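You operate a simulated robot arm through the tools that you are given. There is no shell and no other tool. Be economical: measure what you need, move in short steps, check, and stop when the job is done.

Carry out the task below with a simulated two-armed robot. There is one attempt and no reset: what you move stays moved.

TASK
Open the shelf drawer, take the rolled strap on the side table top and put it away inside and shut the drawer again. Take the blue mug from the worktop by the mat and put it on top of the stack of plans. Any order will do. Set down upright: mug.

The check looks at the end state, three seconds after you hand in, the way a careful person would. Anything else that was tipped, shoved, dropped, spilled or broken makes it a failure.

THE ROBOT
Two 7-joint arms with two-finger parallel grippers on one trunk, on a base that drives. Base frame: it is fixed to the floor where the robot stands at the start and does not move with it; the origin is under the middle of the robot, x ahead of it, y to its left, z up. Readings come in m, rad, newtons and seconds.
The left shoulder is at the start at [0.05, 0.177, 1.029], the right one opposite. With the tool pointing down near the work surface each hand reaches from about 0.22 to 0.7 m from the robot's upright axis, wherever it stands, measured 20 degrees to its own side. Places, roughly: mug [-0.25, -3.25, 1]; rolled strap [-0.75, -5, 0.75]; shelf drawer [0.6, 0.1, 0.7]; shelf drawer inside [0.6, 0.1, 0.7]; stack of plans [-1.25, -1.75, 1]. Payload 3.43 kg a hand.
The TCP of each hand is the grasp point between the finger pads, 0.034 m short of the fingertips. In the tool frame z runs along the fingers and y along their closing line. Largest opening 0.128 m; finger width 0.024, thickness 0.012; the body of the gripper, 0.048 by 0.13 m, starts 0.096 m behind the TCP.
Orientation is that of the tool frame in the base frame, as a unit quaternion [w, x, y, z]. With the fingers straight down and closing along the base's y, the tool's x points along the base's -x, its y along +y and its z along -z.

THE INTERFACE
- The arms move only by the tool nudge_tool. It takes "left_steps", "right_steps" or both (then of equal length, played together; a hand with none holds still); each is a list of rows, each a list of 3 entries, a list of its own where there are three numbers: the gripper command, from -1 (shut) to 1 (fully open), values between in proportion, then the shift along the tool's x, y, z in units of 400 mm (1.0 is 400 mm), then the turn, a rotation vector about the tool's x, y, z in units of 45 degrees (1.0 is 45 degrees). In form: [[fingers, [dx, dy, dz], [wx, wy, wz]], ...]. A call has 1 to 12 rows; each row is the pose to reach, as a shift and turn from the pose commanded when the call began, along the tool's axes at that moment. A call with a number of a shift or a turn outside -1 to 1 is refused whole. Each row takes 0.2 s and may step no farther than 0.05 m and 0.15 rad from the row before; otherwise, or with a gripper value out of range, the whole call is refused. Where a pose cannot be reached the arm comes as near as it can. A force on the tool above 40 N (or 10 N above the force at the start of the call, whichever is more), or a blocked arm, ends the call early, and 0.2 s more pass. The fingers move at their own pace (about 0.108 m/s each) and stop on an object; they squeeze with about 30 N. The grip force told is the motor's: it shows also when the fingers shut on nothing. Time passes only in rows, and 0.2 s behind the last, so rows that repeat a pose let the fingers close. The reply holds the time, the measured pose of the TCP, the force on the tool along the base axes, the opening and the grip force, in the units named above and with some noise, with the torque about the TCP (base axes, N m) and any sound that the robot's microphone picked up.
- Cameras (640 x 400 px; columns grow to the right, rows downward): "scene" is now at [0.1544, 0.0076, 1.1806]; the picture's right is [0.08, -1.00, 0.00], its down [-0.65, -0.05, -0.76] and it looks along [0.75, 0.06, -0.66] (base axes); focal length 214 px, centre (320, 200). "left" rides on the left gripper at [0.076, 0.011, -0.16] in its tool frame; the picture's right is [-0.15, 0.99, 0.00], its down [-0.88, -0.13, -0.46] and it looks along [-0.45, -0.07, 0.89] (tool axes); focal length 234 px, centre (320, 200). "right" rides on the right gripper at [0.076, -0.011, -0.16] in its tool frame; the picture's right is [0.15, 0.99, 0.00], its down [-0.88, 0.13, -0.46] and it looks along [-0.45, 0.07, 0.89] (tool axes); focal length 234 px, centre (320, 200). There is no depth. A picture from a camera that has moved, and an enlarged one, comes with that camera's place and axes in the base frame and with its lens.
- grab_frame(camera): a new picture of that camera. The clock stands still meanwhile.
- move_column(by): slides the trunk up (or, below 0, down) by that many m; the arms and the scene camera ride with it, the base frame stays. It gives what a move gives, with no picture.
- base_move(legs): drives the robot by 1 to 6 legs, each [ahead, turn to the left] in m and rad, along the robot's own axes; the way and the turn of a leg run together, so that a leg with both is an arc; at most 1.5 m and 3.142 rad a leg. The arms and the cameras ride along, it lands a little off, and it stops where it bumps. It gives what a move gives.
- head_to(pan, tilt): turns the head with the scene camera to pan (to the left, within 1.396 rad either way) and tilt (down, from -0.506 to 1.204), counted from straight ahead of the robot. It gives what a move gives.
- inspect(camera, box): a new picture of the part [left, top, right, bottom] of that camera's present view, enlarged. The clock stands still meanwhile.
- job_done(): hands the job in; it is judged then, once.

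Go step by step. Nothing tells you exact positions but the pictures and the camera data: compare them with the known pose of the tool, close in by small moves and look again before you grip or let go. The budget is 165 turns and 122 pictures, counting those below and the enlarged ones. Unless the task says otherwise, let go and move clear before handing in, and close with one line.

The tools are called after "Emit:" as a command line: name --argument value ..., lists and objects as JSON in quotes. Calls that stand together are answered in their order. nudge_tool: Moves the arms, as the interface text tells. Its arguments: {"type":"object","properties":{"left_steps":{"type":"array"},"right_steps":{"type":"array"}},"required":[]} The other tools are called the same way: move_column (by) slides the trunk up or down; base_move (legs) drives the base; head_to (pan, tilt) turns the head that bears the scene camera; grab_frame (camera) takes a picture; inspect (camera, box) takes an enlarged picture of a part of a camera's view; job_done () hands the job in.

At the start:

```text
time: 0.0
left_position: [0.2883, 0.0973, 1.0524]
left_tcp_rot: [0.0, -0.001, 1.0, -0.001]
left_ft_force: [0.4, 0.2, 0.9]
left_moment: [0.02, 0.01, 0.01]
left_opening: 0.1281
left_finger_force: 0.0
right_position: [0.2752, -0.1319, 0.9662]
right_tcp_rot: [0.0, 0.0, 1.0, 0.0]
right_ft_force: [0.0, -0.5, 0.8]
right_moment: [0.01, -0.01, 0.02]
right_opening: 0.128
right_finger_force: 0.1
trunk travel left (down, up): [-0.2, 0.201]
robot x, y, heading: [0.0019, -0.0029, 0.0]
head pan, tilt: [0.077, 0.714]
```

scene: 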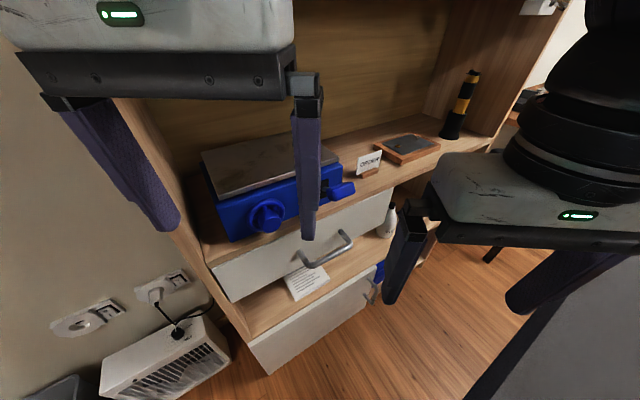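
right: 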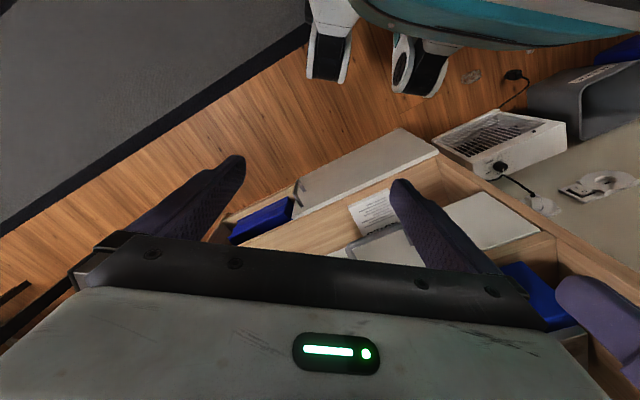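
left: 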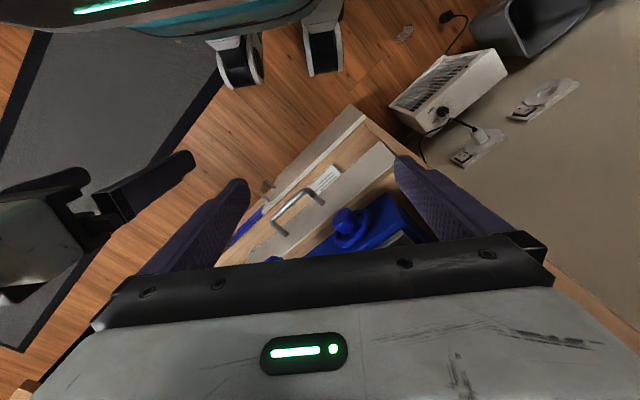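

I see a shelf unit ahead with two drawers (an upper one with a bar handle and a note, and a lower one). I'll look closer at the drawer and read the notes first.

Emit:
inspect --camera "scene" --box '[190, 120, 450, 380]'

Emit:
inspect --camera "left" --box '[220, 100, 440, 270]'

```text
1.54 times, centred on (320, 250) of scene
camera zoom: at [0.1544, 0.0076, 1.1806], right [0.08, -1.0, 0.0], down [-0.65, -0.05, -0.76], along [0.75, 0.06, -0.66], focal length 330 px, centre (320, 123)
```

zoom: 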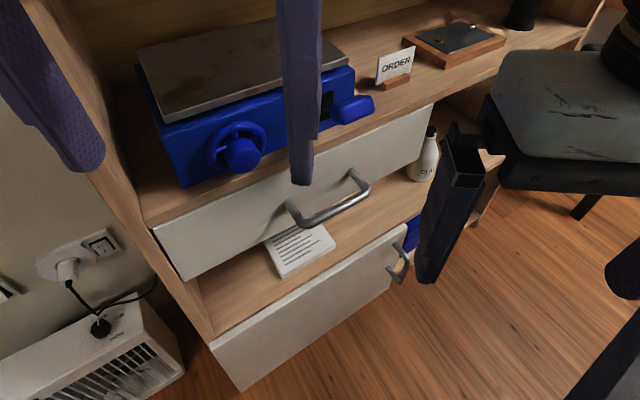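

```text
2.35 times, centred on (330, 185) of left
camera zoom: at [0.2141, 0.1096, 1.2115], right [0.15, 0.99, 0.0], down [0.88, -0.13, 0.46], along [0.45, -0.07, -0.89], focal length 551 px, centre (296, 235)
```

zoom: 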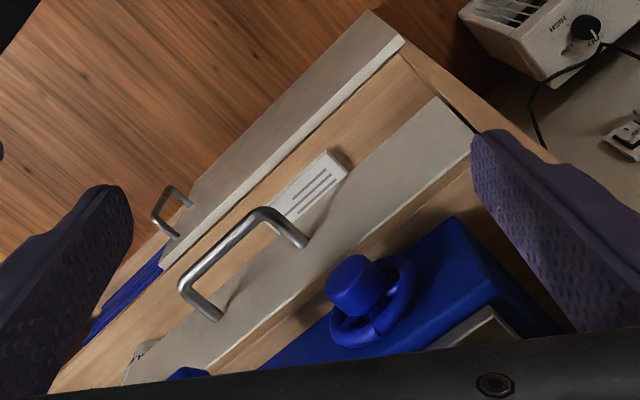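

The bar handle of the upper drawer works out at about (0.445, 0.007, 0.755), and its front faces roughly (-0.8, -0.6). I'll fetch things first, so next I look around to the right.

Emit:
head_to --pan -1.39 --tilt 0.3

Emit:
grab_frame --camera "scene"

```text
time: 1.6
left_position: [0.2897, 0.097, 1.0535]
left_tcp_rot: [-0.001, 0.0, 1.0, -0.001]
left_ft_force: [-0.5, 0.1, 0.0]
left_moment: [-0.04, -0.01, -0.01]
left_opening: 0.1281
left_finger_force: 0.1
right_position: [0.2756, -0.1314, 0.9655]
right_tcp_rot: [0.0, 0.0, 1.0, 0.0]
right_ft_force: [0.1, -0.6, -0.2]
right_moment: [0.01, 0.0, 0.03]
right_opening: 0.1279
right_finger_force: 0.0
trunk travel left (down, up): [-0.2, 0.201]
robot x, y, heading: [-0.001, -0.0014, 0.002]
head pan, tilt: [-1.389, 0.3]
```

```text
116 pictures are left
camera scene: at [0.0872, -0.0907, 1.2179], right [-0.98, -0.18, 0.0], down [-0.05, 0.29, -0.96], along [0.17, -0.94, -0.3], focal length 214 px, centre (320, 200)
```

scene: 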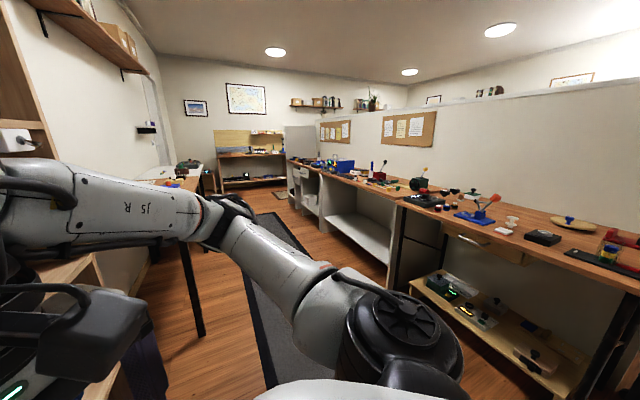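

A long workbench runs along the right side, and a side table stands farther down on the left. I'll turn right to face down the aisle and look again.

Emit:
base_move --legs '[[-0.15, 0], [0, -1.57]]'

Emit:
head_to --pan 0 --tilt 0.3

Emit:
grab_frame --camera "scene"

Emit:
head_to --pan -0.9 --tilt 0.4

Emit:
grab_frame --camera "scene"

```text
time: 6.8
left_position: [-0.0559, -0.2911, 1.0531]
left_tcp_rot: [0.0, 0.714, 0.701, 0.0]
left_ft_force: [-0.3, -0.3, 0.5]
left_moment: [-0.04, -0.01, 0.0]
left_opening: 0.1278
left_finger_force: 0.2
right_position: [-0.2859, -0.2726, 0.9661]
right_tcp_rot: [-0.001, 0.714, 0.701, 0.0]
right_ft_force: [-0.9, 0.1, 0.9]
right_moment: [-0.03, -0.01, -0.01]
right_opening: 0.128
right_finger_force: 0.1
trunk travel left (down, up): [-0.2, 0.201]
robot x, y, heading: [-0.1505, -0.0002, -1.587]
head pan, tilt: [-1.389, 0.3]
```

```text
time: 8.3
left_position: [-0.0567, -0.2909, 1.0528]
left_tcp_rot: [0.0, 0.713, 0.701, -0.001]
left_ft_force: [0.8, 0.2, 0.1]
left_moment: [0.01, 0.02, 0.03]
left_opening: 0.1282
left_finger_force: 0.0
right_position: [-0.2867, -0.2712, 0.9662]
right_tcp_rot: [0.0, 0.714, 0.7, 0.001]
right_ft_force: [-0.4, -0.6, 0.4]
right_moment: [-0.01, -0.01, 0.03]
right_opening: 0.128
right_finger_force: 0.2
trunk travel left (down, up): [-0.2, 0.201]
robot x, y, heading: [-0.1514, 0.0001, -1.588]
head pan, tilt: [0.0, 0.3]
```

```text
115 pictures are left
camera scene: at [-0.1514, -0.1624, 1.2179], right [-1.0, 0.02, 0.0], down [0.01, 0.3, -0.96], along [-0.02, -0.96, -0.3], focal length 214 px, centre (320, 200)
```

scene: 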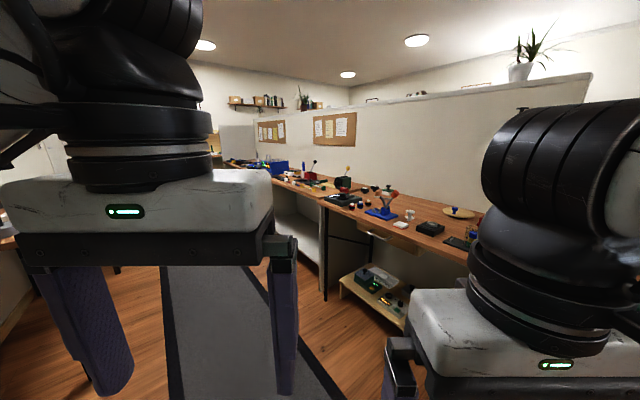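

```text
time: 9.6
left_position: [-0.0568, -0.2912, 1.052]
left_tcp_rot: [-0.001, 0.714, 0.701, -0.001]
left_ft_force: [0.0, 0.6, 0.0]
left_moment: [0.0, 0.04, -0.03]
left_opening: 0.1282
left_finger_force: 0.1
right_position: [-0.2863, -0.2725, 0.9682]
right_tcp_rot: [-0.001, 0.714, 0.7, 0.0]
right_ft_force: [-0.1, 0.4, -0.5]
right_moment: [-0.01, 0.02, -0.04]
right_opening: 0.1283
right_finger_force: 0.0
trunk travel left (down, up): [-0.2, 0.201]
robot x, y, heading: [-0.146, -0.0031, -1.589]
head pan, tilt: [-0.901, 0.4]
```

```text
114 pictures are left
camera scene: at [-0.2232, -0.1253, 1.2087], right [-0.61, 0.79, 0.0], down [0.31, 0.24, -0.92], along [-0.73, -0.56, -0.39], focal length 214 px, centre (320, 200)
```

scene: 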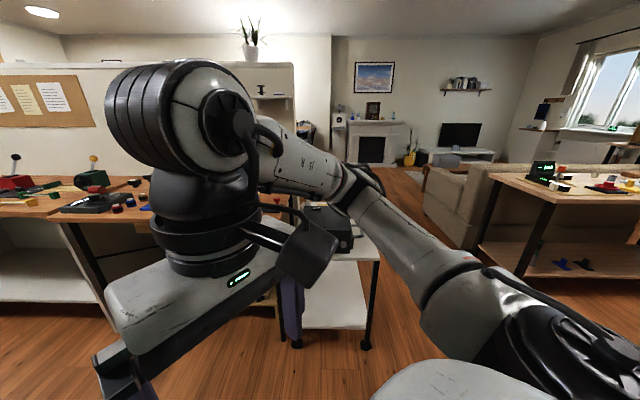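

The arms block the view, so I'll spread and lower the hands a bit, then look down the aisle again.

Emit:
nudge_tool --left_steps '[[1, [0.0, 0.08, 0.08], [0, 0, 0]], [1, [0, 0.16, 0.16], [0, 0, 0]], [1, [0, 0.24, 0.24], [0, 0, 0]], [1, [0, 0.32, 0.32], [0, 0, 0]], [1, [0.0, 0.4, 0.4], [0, 0, 0]]]' --right_steps '[[1, [0.0, -0.08, 0.05], [0, 0, 0]], [1, [0, -0.16, 0.1], [0, 0, 0]], [1, [0, -0.24, 0.15], [0, 0, 0]], [1, [0, -0.32, 0.18], [0, 0, 0]], [1, [0.0, -0.4, 0.2], [0, 0, 0]]]'

Emit:
head_to --pan -0.25 --tilt 0.2

Emit:
grab_frame --camera "scene"

```text
time: 10.8
left_position: [0.1023, -0.294, 0.8915]
left_tcp_rot: [0.0, 0.713, 0.701, -0.002]
left_ft_force: [-0.1, 0.0, -0.1]
left_moment: [-0.01, -0.01, 0.0]
left_opening: 0.1279
left_finger_force: 0.0
right_position: [-0.4459, -0.2696, 0.8861]
right_tcp_rot: [0.0, 0.713, 0.701, 0.001]
right_ft_force: [-0.1, -0.8, 0.6]
right_moment: [0.0, 0.03, -0.01]
right_opening: 0.1279
right_finger_force: 0.1
trunk travel left (down, up): [-0.2, 0.201]
robot x, y, heading: [-0.1512, -0.0007, -1.588]
head pan, tilt: [-0.901, 0.4]
```

```text
time: 11.8
left_position: [0.1022, -0.2947, 0.8915]
left_tcp_rot: [-0.001, 0.713, 0.701, 0.0]
left_ft_force: [1.0, 0.5, -0.6]
left_moment: [0.0, -0.01, 0.0]
left_opening: 0.1281
left_finger_force: 0.0
right_position: [-0.4445, -0.2697, 0.8872]
right_tcp_rot: [0.0, 0.714, 0.701, 0.0]
right_ft_force: [0.9, -1.1, -0.8]
right_moment: [0.04, 0.0, -0.01]
right_opening: 0.1281
right_finger_force: 0.1
trunk travel left (down, up): [-0.2, 0.201]
robot x, y, heading: [-0.1494, 0.0016, -1.587]
head pan, tilt: [-0.25, 0.201]
```

```text
113 pictures are left
camera scene: at [-0.1744, -0.1589, 1.2272], right [-0.96, 0.27, 0.0], down [0.05, 0.19, -0.98], along [-0.26, -0.94, -0.2], focal length 214 px, centre (320, 200)
```

scene: 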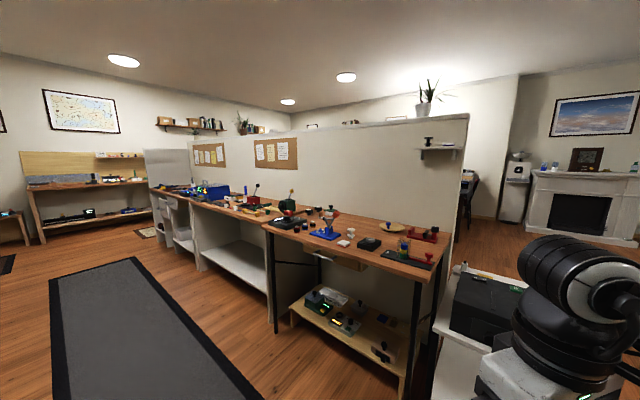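

Now the whole bench along the partition is visible. I'll enlarge parts of it.

Emit:
inspect --camera "scene" --box '[270, 190, 470, 290]'

Emit:
inspect --camera "scene" --box '[140, 170, 310, 250]'

Emit:
inspect --camera "scene" --box '[0, 140, 180, 250]'

```text
3.20 times, centred on (370, 240) of scene
camera zoom: at [-0.1744, -0.1589, 1.2272], right [-0.96, 0.27, 0.0], down [0.05, 0.19, -0.98], along [-0.26, -0.94, -0.2], focal length 686 px, centre (160, 72)
```

zoom: 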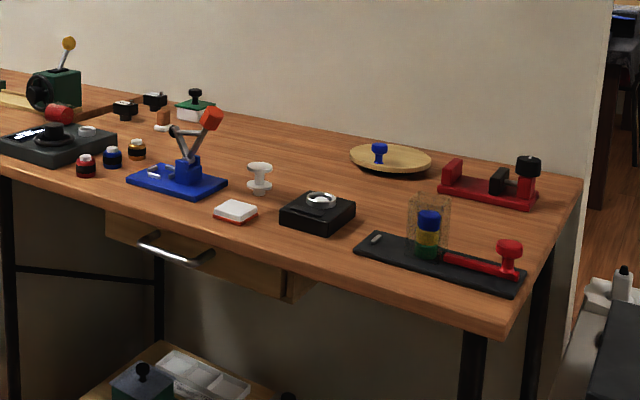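

```text
3.76 times, centred on (225, 210) of scene
camera zoom: at [-0.1744, -0.1589, 1.2272], right [-0.96, 0.27, 0.0], down [0.05, 0.19, -0.98], along [-0.26, -0.94, -0.2], focal length 807 px, centre (678, 162)
```

zoom: 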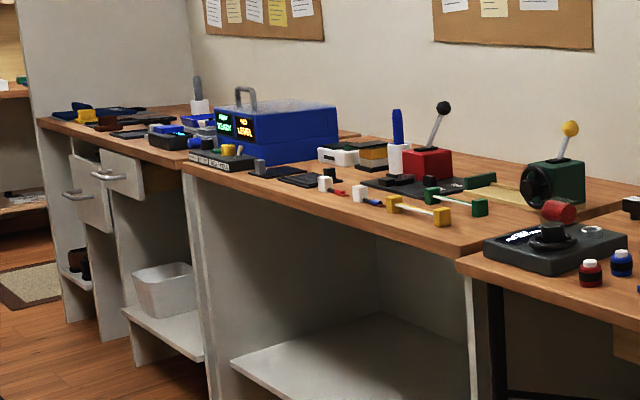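

```text
3.56 times, centred on (90, 195) of scene
camera zoom: at [-0.1744, -0.1589, 1.2272], right [-0.96, 0.27, 0.0], down [0.05, 0.19, -0.98], along [-0.26, -0.94, -0.2], focal length 763 px, centre (1138, 218)
```

zoom: 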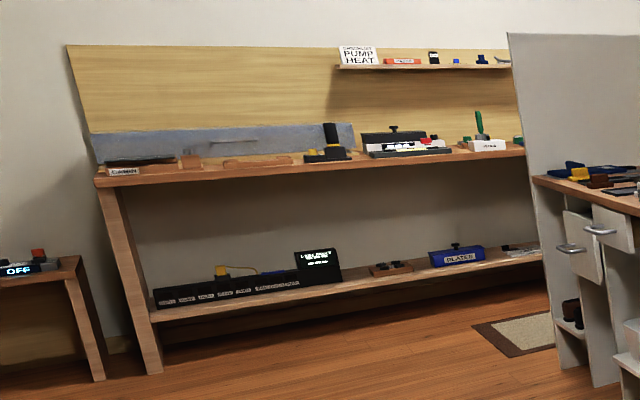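

The benches run along direction d≈(0.59,-0.81). By the rough places, the mug, the plans and the strap all lie behind the partition, so I need to go round its right end. I'll turn that way and look.

Emit:
base_move --legs '[[0, -1.1]]'

Emit:
head_to --pan 0 --tilt 0.3

Emit:
grab_frame --camera "scene"

```text
time: 14.9
left_position: [-0.2968, -0.358, 0.8918]
left_tcp_rot: [-0.001, 0.974, 0.225, -0.001]
left_ft_force: [-0.4, -0.2, -0.1]
left_moment: [0.0, 0.0, 0.05]
left_opening: 0.128
left_finger_force: 0.0
right_position: [-0.5234, 0.1426, 0.8869]
right_tcp_rot: [0.001, 0.975, 0.224, 0.001]
right_ft_force: [-0.4, -0.1, 0.3]
right_moment: [0.0, 0.02, 0.02]
right_opening: 0.1279
right_finger_force: 0.0
trunk travel left (down, up): [-0.2, 0.201]
robot x, y, heading: [-0.1503, -0.0006, -2.689]
head pan, tilt: [-0.25, 0.201]
```

```text
time: 15.7
left_position: [-0.2971, -0.3576, 0.8914]
left_tcp_rot: [-0.001, 0.974, 0.225, 0.0]
left_ft_force: [-0.5, -0.5, -0.1]
left_moment: [-0.03, -0.04, 0.0]
left_opening: 0.1279
left_finger_force: 0.1
right_position: [-0.5231, 0.1418, 0.8869]
right_tcp_rot: [0.0, 0.975, 0.224, 0.0]
right_ft_force: [-0.4, -0.5, -0.3]
right_moment: [0.04, 0.02, 0.02]
right_opening: 0.1281
right_finger_force: 0.0
trunk travel left (down, up): [-0.2, 0.201]
robot x, y, heading: [-0.1453, 0.0003, -2.687]
head pan, tilt: [0.0, 0.3]
```

```text
109 pictures are left
camera scene: at [-0.2953, -0.0704, 1.2179], right [-0.44, 0.9, 0.0], down [0.27, 0.13, -0.96], along [-0.86, -0.42, -0.3], focal length 214 px, centre (320, 200)
```

scene: 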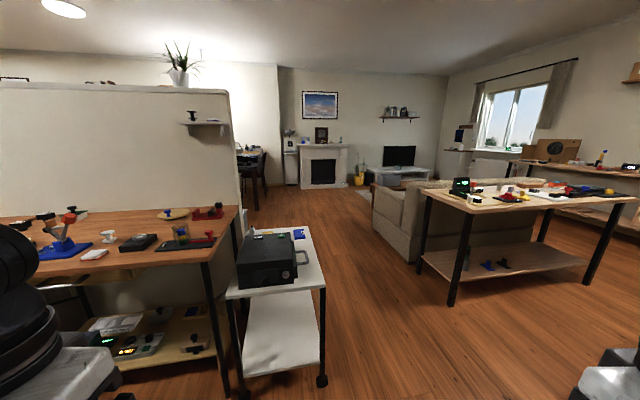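

There is a clear corridor between the white cart and the table/sofa. I'll drive through it in legs.

Emit:
base_move --legs '[[0, -0.53], [1.06, 0], [0, 0.71]]'

Emit:
grab_frame --camera "scene"

```text
time: 24.4
left_position: [-1.2572, -0.2967, 0.8915]
left_tcp_rot: [-0.001, 0.952, 0.307, -0.001]
left_ft_force: [-0.1, 0.1, -0.2]
left_moment: [0.02, 0.0, 0.03]
left_opening: 0.1279
left_finger_force: 0.1
right_position: [-1.5648, 0.1573, 0.8864]
right_tcp_rot: [0.0, 0.952, 0.306, 0.0]
right_ft_force: [-0.2, 0.0, -0.7]
right_moment: [-0.02, -0.01, 0.04]
right_opening: 0.1279
right_finger_force: 0.0
trunk travel left (down, up): [-0.2, 0.201]
robot x, y, heading: [-1.1698, 0.0774, -2.521]
head pan, tilt: [0.0, 0.3]
```

```text
108 pictures are left
camera scene: at [-1.3041, -0.0136, 1.2179], right [-0.58, 0.81, 0.0], down [0.24, 0.17, -0.96], along [-0.78, -0.56, -0.3], focal length 214 px, centre (320, 200)
```

scene: 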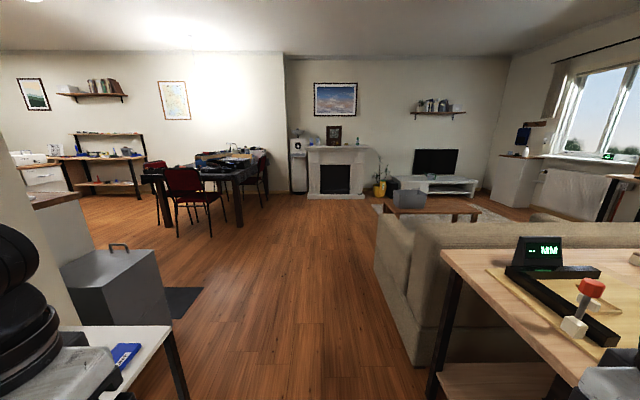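

The corridor is clear. I'll drive on and then look left, behind the partition.

Emit:
base_move --legs '[[1.05, 0], [0, 0.9]]'

Emit:
head_to --pan 0.3 --tilt 0.3

Emit:
grab_frame --camera "scene"

```text
time: 32.2
left_position: [-1.8037, -0.8404, 0.8911]
left_tcp_rot: [-0.001, 0.728, 0.686, -0.001]
left_ft_force: [0.9, -0.6, 0.0]
left_moment: [-0.01, 0.0, -0.01]
left_opening: 0.1278
left_finger_force: 0.0
right_position: [-2.351, -0.7929, 0.8865]
right_tcp_rot: [0.0, 0.728, 0.685, 0.0]
right_ft_force: [-0.8, -0.2, -0.8]
right_moment: [0.01, 0.0, 0.01]
right_opening: 0.1279
right_finger_force: 0.0
trunk travel left (down, up): [-0.2, 0.201]
robot x, y, heading: [-2.0426, -0.5356, -1.63]
head pan, tilt: [0.0, 0.3]
```

```text
time: 33.0
left_position: [-1.8043, -0.8406, 0.8911]
left_tcp_rot: [0.0, 0.728, 0.685, -0.001]
left_ft_force: [0.0, 0.2, -0.3]
left_moment: [-0.01, -0.02, -0.02]
left_opening: 0.1282
left_finger_force: 0.0
right_position: [-2.3515, -0.7935, 0.8868]
right_tcp_rot: [0.0, 0.728, 0.685, 0.001]
right_ft_force: [0.1, 0.9, 0.9]
right_moment: [0.01, -0.03, -0.02]
right_opening: 0.1278
right_finger_force: 0.0
trunk travel left (down, up): [-0.2, 0.201]
robot x, y, heading: [-2.0408, -0.5365, -1.629]
head pan, tilt: [0.3, 0.3]
```

```text
107 pictures are left
camera scene: at [-2.0243, -0.6962, 1.2179], right [-0.97, -0.24, 0.0], down [-0.07, 0.29, -0.96], along [0.23, -0.93, -0.3], focal length 214 px, centre (320, 200)
```

scene: 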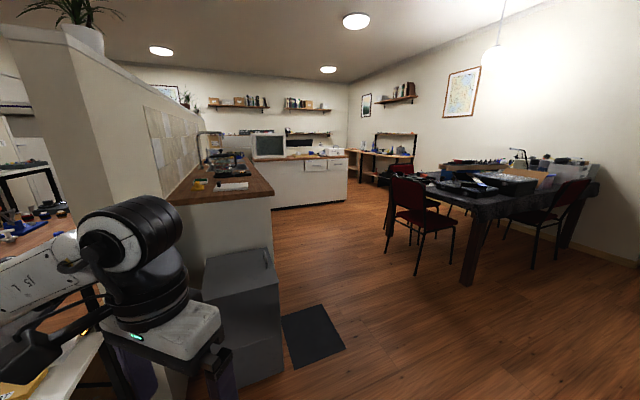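

Behind the partition is a counter with items and a floor mat. I'll enlarge the counter.

Emit:
inspect --camera "scene" --box '[160, 125, 360, 225]'

Emit:
inspect --camera "scene" --box '[340, 125, 440, 195]'

```text
3.20 times, centred on (260, 175) of scene
camera zoom: at [-2.0243, -0.6962, 1.2179], right [-0.97, -0.24, 0.0], down [-0.07, 0.29, -0.96], along [0.23, -0.93, -0.3], focal length 686 px, centre (512, 280)
```

zoom: 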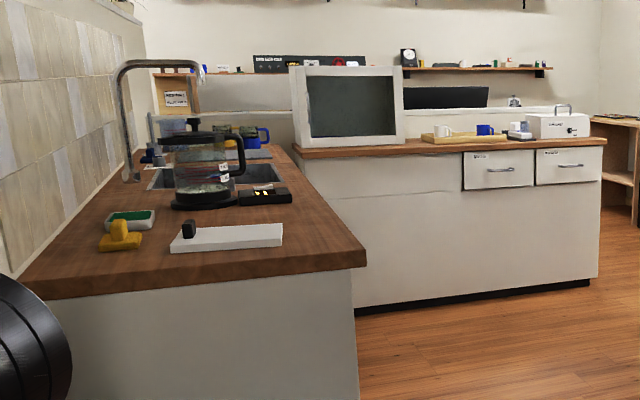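

```text
5.71 times, centred on (390, 160) of scene
camera zoom: at [-2.0243, -0.6962, 1.2179], right [-0.97, -0.24, 0.0], down [-0.07, 0.29, -0.96], along [0.23, -0.93, -0.3], focal length 1226 px, centre (-80, 429)
```

zoom: 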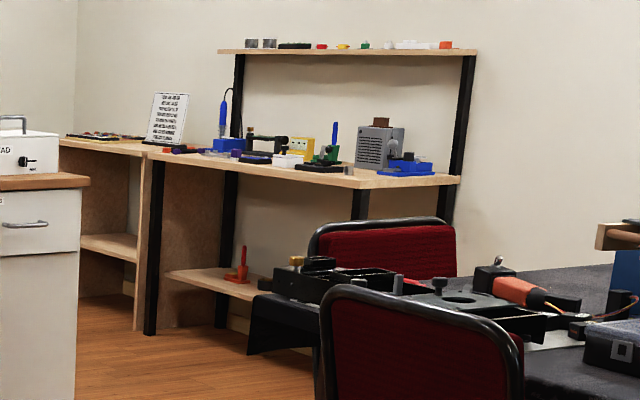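

The counter holds a white slab near its end (likely the plans) and blue mugs by the sink. The hands are at counter height, so I'll raise the trunk first and then drive around to face the counter.

Emit:
move_column --by 0.2

Emit:
base_move --legs '[[0, -0.056], [0.97, 0], [0, 0.483], [0.7, 0], [0, 1.4]]'

Emit:
head_to --pan 0.2 --tilt 0.5

Emit:
grab_frame --camera "scene"

```text
time: 35.2
left_position: [-1.8031, -0.8409, 1.0912]
left_tcp_rot: [0.0, 0.728, 0.686, -0.001]
left_ft_force: [0.4, 0.2, -1.0]
left_moment: [0.02, 0.0, -0.03]
left_opening: 0.1282
left_finger_force: 0.0
right_position: [-2.3509, -0.793, 1.0861]
right_tcp_rot: [0.0, 0.728, 0.685, 0.0]
right_ft_force: [0.7, 0.0, 0.5]
right_moment: [-0.04, -0.01, 0.01]
right_opening: 0.1282
right_finger_force: 0.1
trunk travel left (down, up): [-0.4, 0.001]
robot x, y, heading: [-2.0439, -0.5372, -1.632]
head pan, tilt: [0.3, 0.3]
```

```text
time: 48.9
left_position: [-1.6738, -1.8478, 1.0913]
left_tcp_rot: [0.001, -0.099, 0.995, -0.002]
left_ft_force: [-0.2, 0.8, -0.1]
left_moment: [0.0, -0.03, 0.0]
left_opening: 0.1284
left_finger_force: 0.2
right_position: [-1.5799, -2.3876, 1.0868]
right_tcp_rot: [0.0, -0.098, 0.995, 0.0]
right_ft_force: [-0.6, 0.7, 0.1]
right_moment: [0.02, 0.01, 0.01]
right_opening: 0.128
right_finger_force: 0.1
trunk travel left (down, up): [-0.4, 0.001]
robot x, y, heading: [-1.9094, -2.1549, 0.198]
head pan, tilt: [0.3, 0.3]
```

```text
time: 49.7
left_position: [-1.6753, -1.8485, 1.0908]
left_tcp_rot: [0.001, -0.099, 0.995, -0.001]
left_ft_force: [0.1, 0.1, -0.3]
left_moment: [0.0, 0.01, -0.03]
left_opening: 0.1278
left_finger_force: 0.1
right_position: [-1.58, -2.3874, 1.0866]
right_tcp_rot: [0.0, -0.098, 0.995, -0.001]
right_ft_force: [-0.1, -1.1, -0.1]
right_moment: [0.01, -0.04, 0.02]
right_opening: 0.1282
right_finger_force: 0.1
trunk travel left (down, up): [-0.4, 0.001]
robot x, y, heading: [-1.8991, -2.1565, 0.196]
head pan, tilt: [0.201, 0.499]
```

```text
104 pictures are left
camera scene: at [-1.7545, -2.1057, 1.3996], right [0.39, -0.92, 0.0], down [-0.44, -0.19, -0.88], along [0.81, 0.34, -0.48], focal length 214 px, centre (320, 200)
```

scene: 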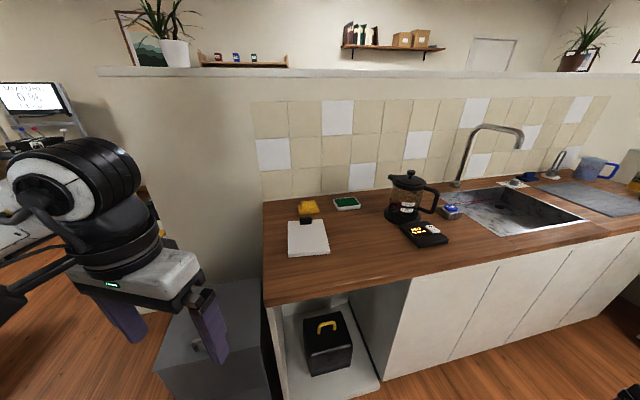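

The white pad with a black clip (the plans) is on the left end of the counter. A grey mat with blue mugs next to it is on the right. I'll enlarge both.

Emit:
inspect --camera "scene" --box '[260, 180, 420, 280]'

Emit:
head_to --pan -0.2 --tilt 0.5

Emit:
grab_frame --camera "scene"

```text
4.00 times, centred on (340, 230) of scene
camera zoom: at [-1.7545, -2.1057, 1.3996], right [0.39, -0.92, 0.0], down [-0.44, -0.19, -0.88], along [0.81, 0.34, -0.48], focal length 858 px, centre (240, 80)
```

zoom: 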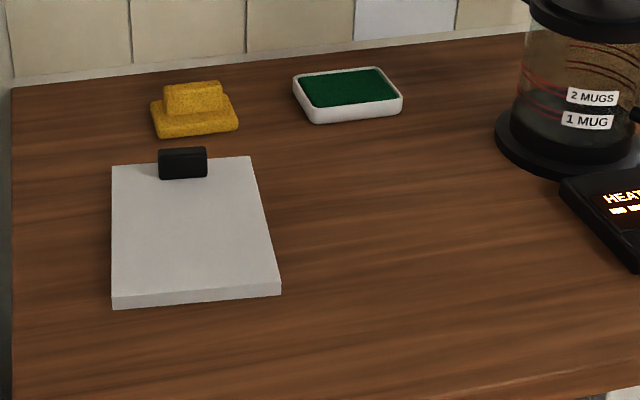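

```text
time: 50.5
left_position: [-1.6747, -1.8482, 1.0918]
left_tcp_rot: [0.001, -0.1, 0.995, -0.001]
left_ft_force: [-1.0, 0.4, 0.4]
left_moment: [0.0, -0.01, -0.01]
left_opening: 0.128
left_finger_force: 0.1
right_position: [-1.5809, -2.3891, 1.0857]
right_tcp_rot: [0.001, -0.099, 0.995, 0.0]
right_ft_force: [-0.4, -0.5, -0.4]
right_moment: [0.0, -0.02, 0.0]
right_opening: 0.1279
right_finger_force: 0.1
trunk travel left (down, up): [-0.4, 0.001]
robot x, y, heading: [-1.9054, -2.1535, 0.197]
head pan, tilt: [-0.201, 0.499]
```

```text
102 pictures are left
camera scene: at [-1.7474, -2.1412, 1.3995], right [0.0, -1.0, 0.0], down [-0.48, 0.0, -0.88], along [0.88, 0.0, -0.48], focal length 214 px, centre (320, 200)
```

scene: 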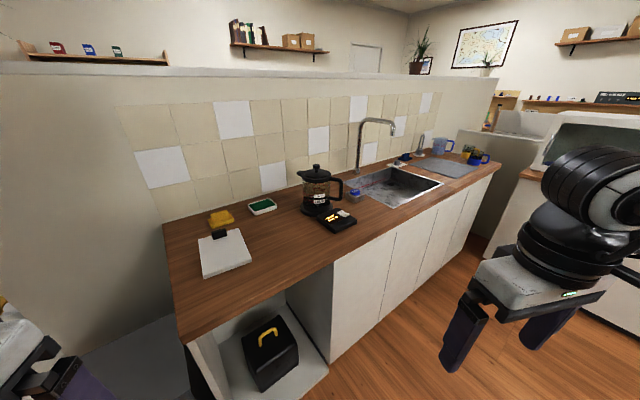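

Emit:
inspect --camera "scene" --box '[380, 120, 510, 190]'

```text
4.92 times, centred on (445, 155) of scene
camera zoom: at [-1.7474, -2.1412, 1.3995], right [0.0, -1.0, 0.0], down [-0.48, 0.0, -0.88], along [0.88, 0.0, -0.48], focal length 1056 px, centre (-295, 422)
```

zoom: 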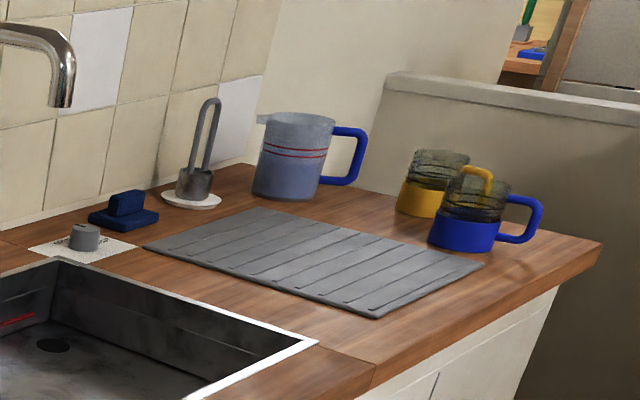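

The blue mug, a glass one with blue base and handle, stands at about (-0.23, -3.28) on the counter at z≈0.87. A yellow mug is right behind it. The plans pad is at the left end. I'll drive along the aisle to the mug.

Emit:
base_move --legs '[[0, -1.024], [1.5, 0], [0, 1.1]]'

Emit:
head_to --pan -0.2 --tilt 0.6

Emit:
grab_frame --camera "scene"

```text
time: 63.1
left_position: [-0.7355, -2.9149, 1.0917]
left_tcp_rot: [0.0, -0.126, 0.992, -0.001]
left_ft_force: [0.5, -0.9, 0.6]
left_moment: [0.03, -0.01, 0.02]
left_opening: 0.128
left_finger_force: 0.1
right_position: [-0.613, -3.4505, 1.087]
right_tcp_rot: [0.0, -0.124, 0.992, 0.0]
right_ft_force: [-0.1, -0.4, -0.1]
right_moment: [-0.02, -0.01, 0.0]
right_opening: 0.128
right_finger_force: 0.1
trunk travel left (down, up): [-0.4, 0.001]
robot x, y, heading: [-0.948, -3.2359, 0.257]
head pan, tilt: [-0.201, 0.499]
```

```text
time: 63.8
left_position: [-0.7359, -2.9168, 1.0911]
left_tcp_rot: [0.002, -0.126, 0.992, -0.002]
left_ft_force: [-0.5, 0.2, -0.4]
left_moment: [0.05, 0.01, -0.02]
left_opening: 0.128
left_finger_force: 0.1
right_position: [-0.6125, -3.4505, 1.0857]
right_tcp_rot: [0.0, -0.125, 0.992, 0.0]
right_ft_force: [-0.4, -0.2, -0.1]
right_moment: [0.03, 0.01, -0.03]
right_opening: 0.1278
right_finger_force: 0.0
trunk travel left (down, up): [-0.4, 0.001]
robot x, y, heading: [-0.9507, -3.2361, 0.251]
head pan, tilt: [-0.201, 0.6]
```

```text
100 pictures are left
camera scene: at [-0.7952, -3.213, 1.3905], right [0.05, -1.0, 0.0], down [-0.56, -0.03, -0.83], along [0.82, 0.04, -0.56], focal length 214 px, centre (320, 200)
```

scene: 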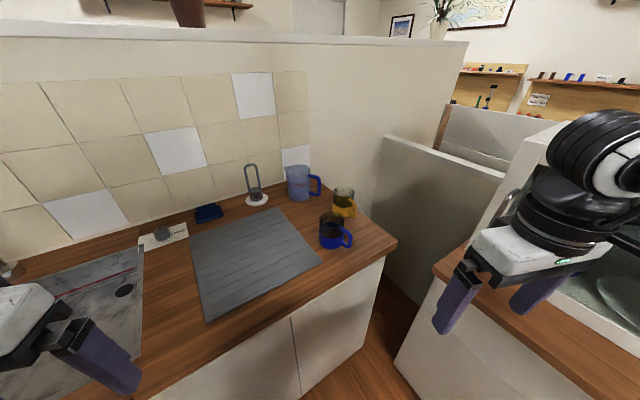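

The mug is now close in front. I'll enlarge it and take the right wrist view.

Emit:
inspect --camera "scene" --box '[270, 150, 400, 270]'

Emit:
grab_frame --camera "right"

```text
3.33 times, centred on (335, 210) of scene
camera zoom: at [-0.7952, -3.213, 1.3905], right [0.05, -1.0, 0.0], down [-0.56, -0.03, -0.83], along [0.82, 0.04, -0.56], focal length 715 px, centre (270, 167)
```

zoom: 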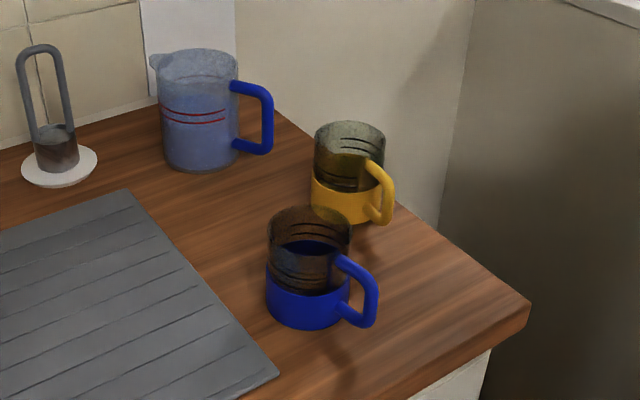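

```text
98 pictures are left
camera right: at [-0.6841, -3.4804, 1.2469], right [-0.39, 0.92, 0.0], down [0.82, 0.35, 0.46], along [0.42, 0.18, -0.89], focal length 234 px, centre (320, 200)
```

right: 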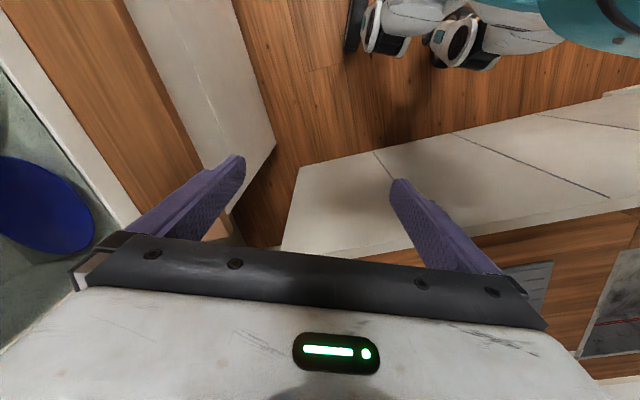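

The mug body centre comes out at about (-0.29, -3.23), roughly 0.08 m wide with rim z≈0.975, and its handle points toward -y. I'll bring the right hand above it, turned so the fingers avoid the handle and the yellow mug.

Emit:
nudge_tool --right_steps '[[1, [-0.114, 0.043, 0], [0, 0, -0.114]], [1, [-0.228, 0.086, 0], [0, 0, -0.228]], [1, [-0.342, 0.129, 0], [0, 0, -0.342]], [1, [-0.456, 0.172, 0], [0, 0, -0.456]], [1, [-0.57, 0.215, 0], [0, 0, -0.57]], [1, [-0.684, 0.258, 0], [0, 0, -0.684]], [1, [-0.798, 0.301, 0], [0, 0, -0.798]], [1, [-0.86, 0.33, 0], [0, 0, -0.911]]]'

Emit:
grab_frame --camera "scene"

Emit:
grab_frame --camera "right"

```text
time: 65.6
left_position: [-0.7347, -2.9159, 1.0914]
left_tcp_rot: [0.002, -0.126, 0.992, -0.001]
left_ft_force: [0.3, -0.2, -0.1]
left_moment: [0.0, -0.03, 0.01]
left_opening: 0.1277
left_finger_force: 0.0
right_position: [-0.3544, -3.2687, 1.0853]
right_tcp_rot: [0.0, -0.405, 0.914, 0.0]
right_ft_force: [-0.9, 0.1, 0.1]
right_moment: [0.02, 0.04, -0.01]
right_opening: 0.128
right_finger_force: 0.1
right hand out of reach, approached as far as the arm can: row 7, 8
trunk travel left (down, up): [-0.4, 0.001]
robot x, y, heading: [-0.9543, -3.2372, 0.246]
head pan, tilt: [-0.201, 0.6]
```

```text
97 pictures are left
camera scene: at [-0.795, -3.2128, 1.3904], right [0.05, -1.0, 0.0], down [-0.56, -0.03, -0.82], along [0.82, 0.04, -0.57], focal length 214 px, centre (320, 200)
```

scene: 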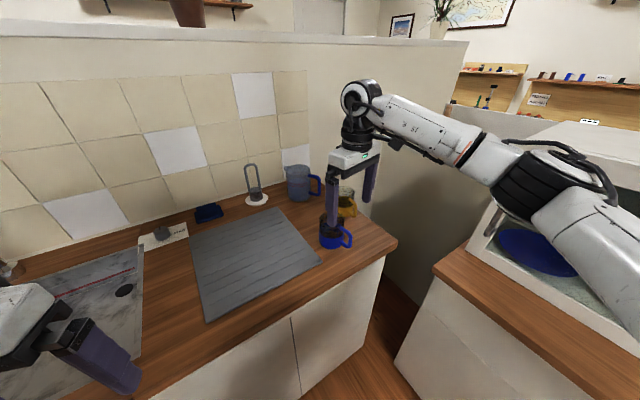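

```text
96 pictures are left
camera right: at [-0.3972, -3.3326, 1.2465], right [-0.83, 0.56, 0.0], down [0.5, 0.74, 0.46], along [0.25, 0.38, -0.89], focal length 234 px, centre (320, 200)
```

right: 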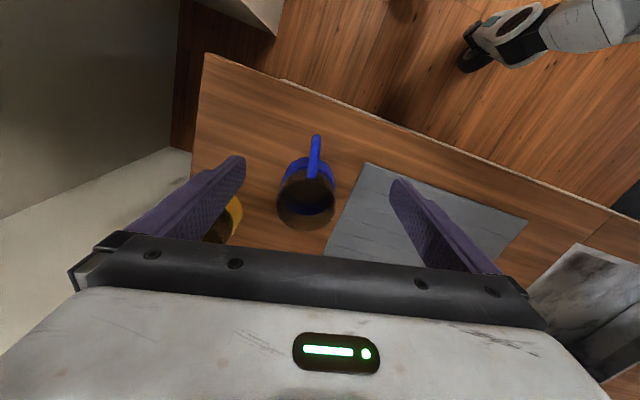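

The mug estimate is confirmed at about (-0.30, -3.222), just out of reach at this height. I'll drive forward 9 cm, then fine-align.

Emit:
base_move --legs '[[0.09, 0]]'

```text
time: 66.7
left_position: [-0.6482, -2.8934, 1.0911]
left_tcp_rot: [0.0, -0.126, 0.992, -0.002]
left_ft_force: [0.5, 1.1, -0.8]
left_moment: [-0.02, 0.02, 0.0]
left_opening: 0.1278
left_finger_force: 0.1
right_position: [-0.2662, -3.2471, 1.086]
right_tcp_rot: [-0.001, -0.404, 0.915, 0.002]
right_ft_force: [0.3, -0.3, 0.4]
right_moment: [-0.03, 0.01, 0.0]
right_opening: 0.1281
right_finger_force: 0.1
trunk travel left (down, up): [-0.4, 0.001]
robot x, y, heading: [-0.861, -3.2133, 0.25]
head pan, tilt: [-0.201, 0.6]
```

Emit:
nudge_tool --right_steps '[[1, [0.005, 0.05, 0], [0, 0, 0]], [1, [0.011, 0.105, 0], [0, 0, 0]], [1, [0.011, 0.105, 0], [0, 0, 0]]]'

Emit:
grab_frame --camera "right"

Emit:
inspect --camera "scene" --box '[270, 120, 430, 280]'

```text
time: 67.5
left_position: [-0.6476, -2.8949, 1.0905]
left_tcp_rot: [0.001, -0.126, 0.992, -0.001]
left_ft_force: [0.3, 0.6, -0.1]
left_moment: [0.03, 0.01, 0.0]
left_opening: 0.1281
left_finger_force: 0.0
right_position: [-0.3008, -3.2229, 1.085]
right_tcp_rot: [0.001, -0.404, 0.915, -0.001]
right_ft_force: [-1.1, 0.1, -0.1]
right_moment: [-0.02, -0.03, -0.01]
right_opening: 0.1279
right_finger_force: 0.2
trunk travel left (down, up): [-0.4, 0.001]
robot x, y, heading: [-0.8675, -3.2105, 0.25]
head pan, tilt: [-0.201, 0.6]
```

```text
95 pictures are left
camera right: at [-0.345, -3.2853, 1.2461], right [-0.83, 0.56, 0.0], down [0.5, 0.74, 0.46], along [0.25, 0.38, -0.89], focal length 234 px, centre (320, 200)
```

right: 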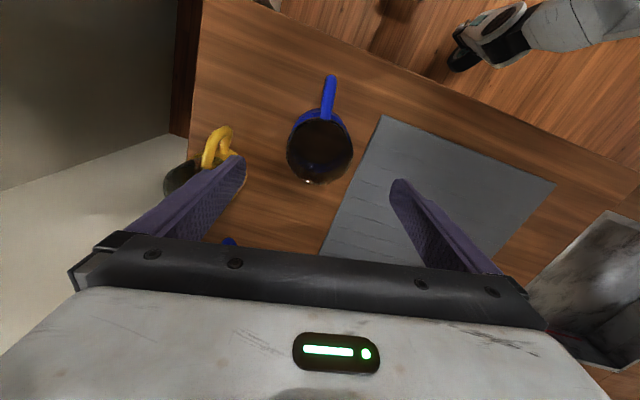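

```text
2.50 times, centred on (350, 200) of scene
camera zoom: at [-0.7081, -3.1908, 1.3904], right [0.05, -1.0, 0.0], down [-0.56, -0.03, -0.83], along [0.82, 0.04, -0.56], focal length 536 px, centre (245, 200)
```

zoom: 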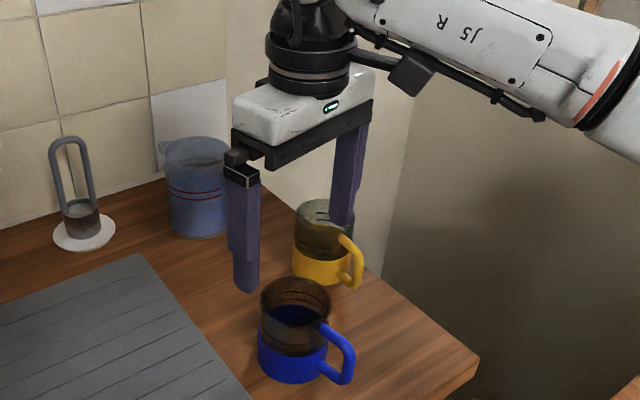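

The mug is centred under the hand. I'll lower with the fingers slightly narrowed.

Emit:
nudge_tool --right_steps '[[0.75, [0, 0, 0.0], [0, 0, 0]], [0.75, [0, 0, 0.1], [0, 0, 0]], [0.75, [0, 0, 0.2], [0, 0, 0]], [0.75, [0, 0, 0.28], [0, 0, 0]]]'

Emit:
grab_frame --camera "right"

Emit:
inspect --camera "scene" --box '[270, 120, 430, 280]'

```text
time: 68.5
left_position: [-0.6488, -2.8931, 1.092]
left_tcp_rot: [0.001, -0.125, 0.992, -0.001]
left_ft_force: [0.6, -0.2, -0.3]
left_moment: [-0.04, 0.0, 0.01]
left_opening: 0.1279
left_finger_force: 0.1
right_position: [-0.3, -3.2205, 0.9722]
right_tcp_rot: [0.0, -0.405, 0.914, 0.001]
right_ft_force: [0.0, 0.0, 0.3]
right_moment: [0.03, -0.03, 0.03]
right_opening: 0.1119
right_finger_force: 0.0
trunk travel left (down, up): [-0.4, 0.001]
robot x, y, heading: [-0.8641, -3.2113, 0.254]
head pan, tilt: [-0.201, 0.6]
```

```text
93 pictures are left
camera right: at [-0.3435, -3.2843, 1.1334], right [-0.83, 0.56, 0.0], down [0.5, 0.74, 0.46], along [0.25, 0.38, -0.89], focal length 234 px, centre (320, 200)
```

right: 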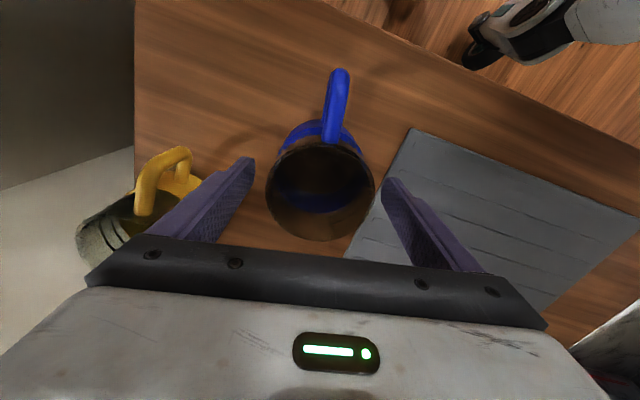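

```text
2.50 times, centred on (350, 200) of scene
camera zoom: at [-0.7079, -3.1907, 1.3904], right [0.05, -1.0, 0.0], down [-0.56, -0.03, -0.82], along [0.82, 0.04, -0.57], focal length 536 px, centre (245, 200)
```

zoom: 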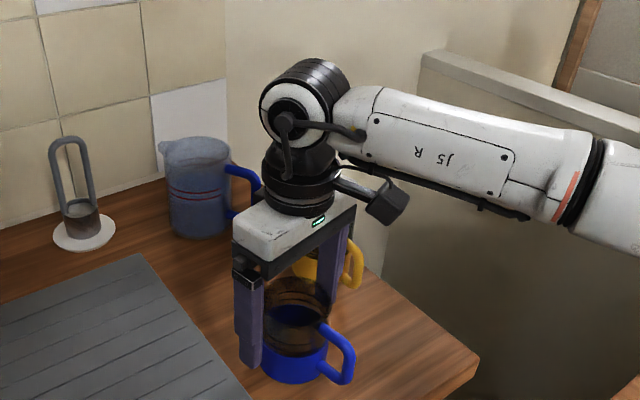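

The rim is centred between the pads. I'll lower another 3 cm and close.

Emit:
nudge_tool --right_steps '[[0.75, [0, 0, 0.05], [0, 0, 0]], [0.75, [0, 0, 0.08], [0, 0, 0]], [0.4, [0, 0, 0.08], [0, 0, 0]], [0, [0, 0, 0.08], [0, 0, 0]], [-0.4, [0, 0, 0.08], [0, 0, 0]], [-1, [0, 0, 0.08], [0, 0, 0]], [-1, [0, 0, 0.08], [0, 0, 0]]]'

Emit:
grab_frame --camera "right"

```text
time: 70.1
left_position: [-0.6477, -2.8929, 1.0914]
left_tcp_rot: [0.0, -0.126, 0.992, -0.002]
left_ft_force: [0.6, -0.4, -0.7]
left_moment: [-0.03, -0.01, -0.03]
left_opening: 0.1279
left_finger_force: 0.2
right_position: [-0.3016, -3.2216, 0.9423]
right_tcp_rot: [0.001, -0.405, 0.914, 0.0]
right_ft_force: [2.8, -0.5, 3.1]
right_moment: [-0.06, 0.0, 0.02]
right_opening: 0.066
right_finger_force: 30.3
trunk travel left (down, up): [-0.4, 0.001]
robot x, y, heading: [-0.8666, -3.2129, 0.253]
head pan, tilt: [-0.201, 0.6]
```

```text
91 pictures are left
camera right: at [-0.3444, -3.2849, 1.1028], right [-0.83, 0.56, 0.0], down [0.5, 0.74, 0.46], along [0.25, 0.38, -0.89], focal length 234 px, centre (320, 200)
```

right: 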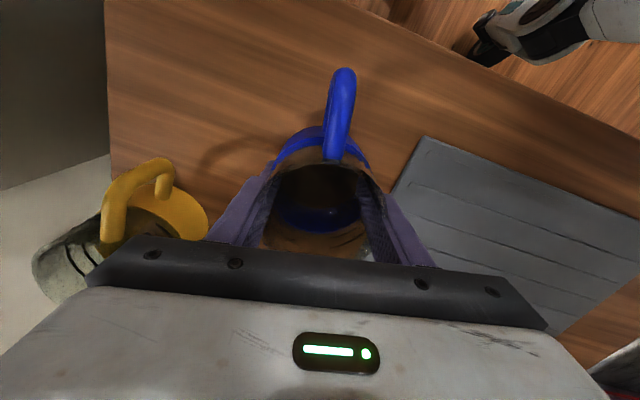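

The mug is gripped (opening 0.066, 30 N). I'll lift it straight up gently.

Emit:
nudge_tool --right_steps '[[-1, [0, 0, -0.03], [0, 0, 0]], [-1, [0, 0, -0.08], [0, 0, 0]], [-1, [0, 0, -0.16], [0, 0, 0]], [-1, [0, 0, -0.24], [0, 0, 0]], [-1, [0, 0, -0.32], [0, 0, 0]], [-1, [0, 0, -0.36], [0, 0, 0]]]'

Emit:
inspect --camera "scene" --box '[270, 100, 430, 280]'

```text
time: 71.5
left_position: [-0.6484, -2.8939, 1.0913]
left_tcp_rot: [0.001, -0.126, 0.992, -0.001]
left_ft_force: [-0.2, -0.2, 0.8]
left_moment: [0.0, 0.0, 0.01]
left_opening: 0.1281
left_finger_force: 0.0
right_position: [-0.3018, -3.2223, 1.0848]
right_tcp_rot: [-0.001, -0.404, 0.915, 0.001]
right_ft_force: [0.4, 0.1, -2.1]
right_moment: [0.02, -0.05, 0.01]
right_opening: 0.066
right_finger_force: 29.9
trunk travel left (down, up): [-0.4, 0.001]
robot x, y, heading: [-0.8652, -3.2083, 0.253]
head pan, tilt: [-0.201, 0.6]
```

```text
2.22 times, centred on (350, 190) of scene
camera zoom: at [-0.708, -3.1907, 1.3904], right [0.05, -1.0, 0.0], down [-0.56, -0.03, -0.82], along [0.82, 0.04, -0.57], focal length 477 px, centre (253, 222)
```

zoom: 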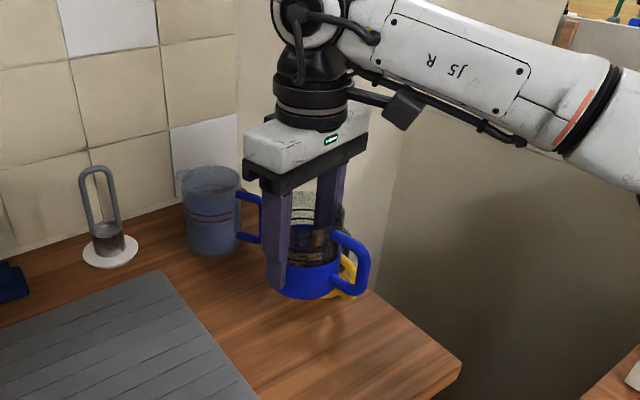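

The mug is held cleanly. I'll back off from the counter and draw the hand in.

Emit:
base_move --legs '[[-0.2, 0]]'

Emit:
nudge_tool --right_steps '[[-1, [0.1, 0.03, 0], [0, 0, 0]], [-1, [0.2, 0.06, 0], [0, 0, 0]], [-1, [0.3, 0.09, 0], [0, 0, 0]], [-1, [0.4, 0.12, 0], [0, 0, 0]]]'

Emit:
base_move --legs '[[0, 1.83], [1.4, 0], [0, -1.35]]'

Emit:
head_to --pan -0.1 --tilt 0.7

Emit:
grab_frame --camera "scene"

```text
time: 73.1
left_position: [-0.8408, -2.9426, 1.0918]
left_tcp_rot: [0.001, -0.127, 0.992, 0.0]
left_ft_force: [0.3, -0.3, 0.5]
left_moment: [0.0, -0.03, -0.01]
left_opening: 0.128
left_finger_force: 0.0
right_position: [-0.4927, -3.2729, 1.0848]
right_tcp_rot: [0.0, -0.405, 0.914, 0.0]
right_ft_force: [0.4, 0.6, -2.2]
right_moment: [0.02, -0.04, -0.02]
right_opening: 0.0658
right_finger_force: 30.3
trunk travel left (down, up): [-0.4, 0.001]
robot x, y, heading: [-1.0551, -3.2663, 0.252]
head pan, tilt: [-0.201, 0.6]
```

```text
time: 74.1
left_position: [-0.8408, -2.9438, 1.0912]
left_tcp_rot: [0.001, -0.126, 0.992, -0.002]
left_ft_force: [0.7, 0.9, 0.6]
left_moment: [0.04, -0.04, -0.02]
left_opening: 0.128
left_finger_force: 0.0
right_position: [-0.6354, -3.3562, 1.0836]
right_tcp_rot: [0.0, -0.404, 0.915, -0.001]
right_ft_force: [0.2, -0.4, -2.2]
right_moment: [0.03, -0.02, 0.01]
right_opening: 0.0657
right_finger_force: 30.7
trunk travel left (down, up): [-0.4, 0.001]
robot x, y, heading: [-1.0584, -3.2641, 0.251]
head pan, tilt: [-0.201, 0.6]
```

```text
time: 88.7
left_position: [-1.6714, -1.6505, 1.0922]
left_tcp_rot: [0.0, -0.352, 0.936, 0.0]
left_ft_force: [0.1, 0.5, -0.4]
left_moment: [-0.01, -0.01, 0.01]
left_opening: 0.1278
left_finger_force: 0.1
right_position: [-1.3026, -1.925, 1.0837]
right_tcp_rot: [0.0, -0.605, 0.796, 0.0]
right_ft_force: [0.0, 0.2, -2.5]
right_moment: [0.03, -0.01, -0.01]
right_opening: 0.0656
right_finger_force: 30.5
trunk travel left (down, up): [-0.4, 0.001]
robot x, y, heading: [-1.7247, -2.0371, 0.722]
head pan, tilt: [-0.201, 0.6]
```

```text
time: 89.4
left_position: [-1.6717, -1.6492, 1.0913]
left_tcp_rot: [0.0, -0.352, 0.936, -0.001]
left_ft_force: [0.1, 0.9, -0.5]
left_moment: [-0.02, -0.03, 0.01]
left_opening: 0.1279
left_finger_force: 0.0
right_position: [-1.3019, -1.9258, 1.0837]
right_tcp_rot: [0.0, -0.605, 0.796, 0.0]
right_ft_force: [0.1, -0.5, -2.4]
right_moment: [0.07, -0.01, 0.04]
right_opening: 0.0655
right_finger_force: 30.3
trunk travel left (down, up): [-0.4, 0.001]
robot x, y, heading: [-1.7222, -2.0352, 0.722]
head pan, tilt: [-0.099, 0.7]
```

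```text
89 pictures are left
camera scene: at [-1.5986, -1.9367, 1.3818], right [0.58, -0.81, 0.0], down [-0.52, -0.37, -0.77], along [0.62, 0.44, -0.64], focal length 214 px, centre (320, 200)
```

scene: 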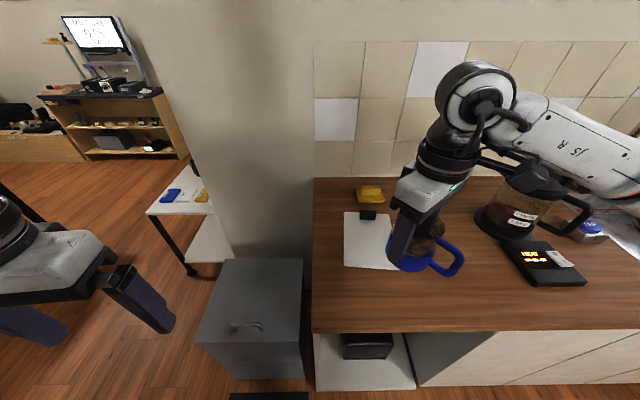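

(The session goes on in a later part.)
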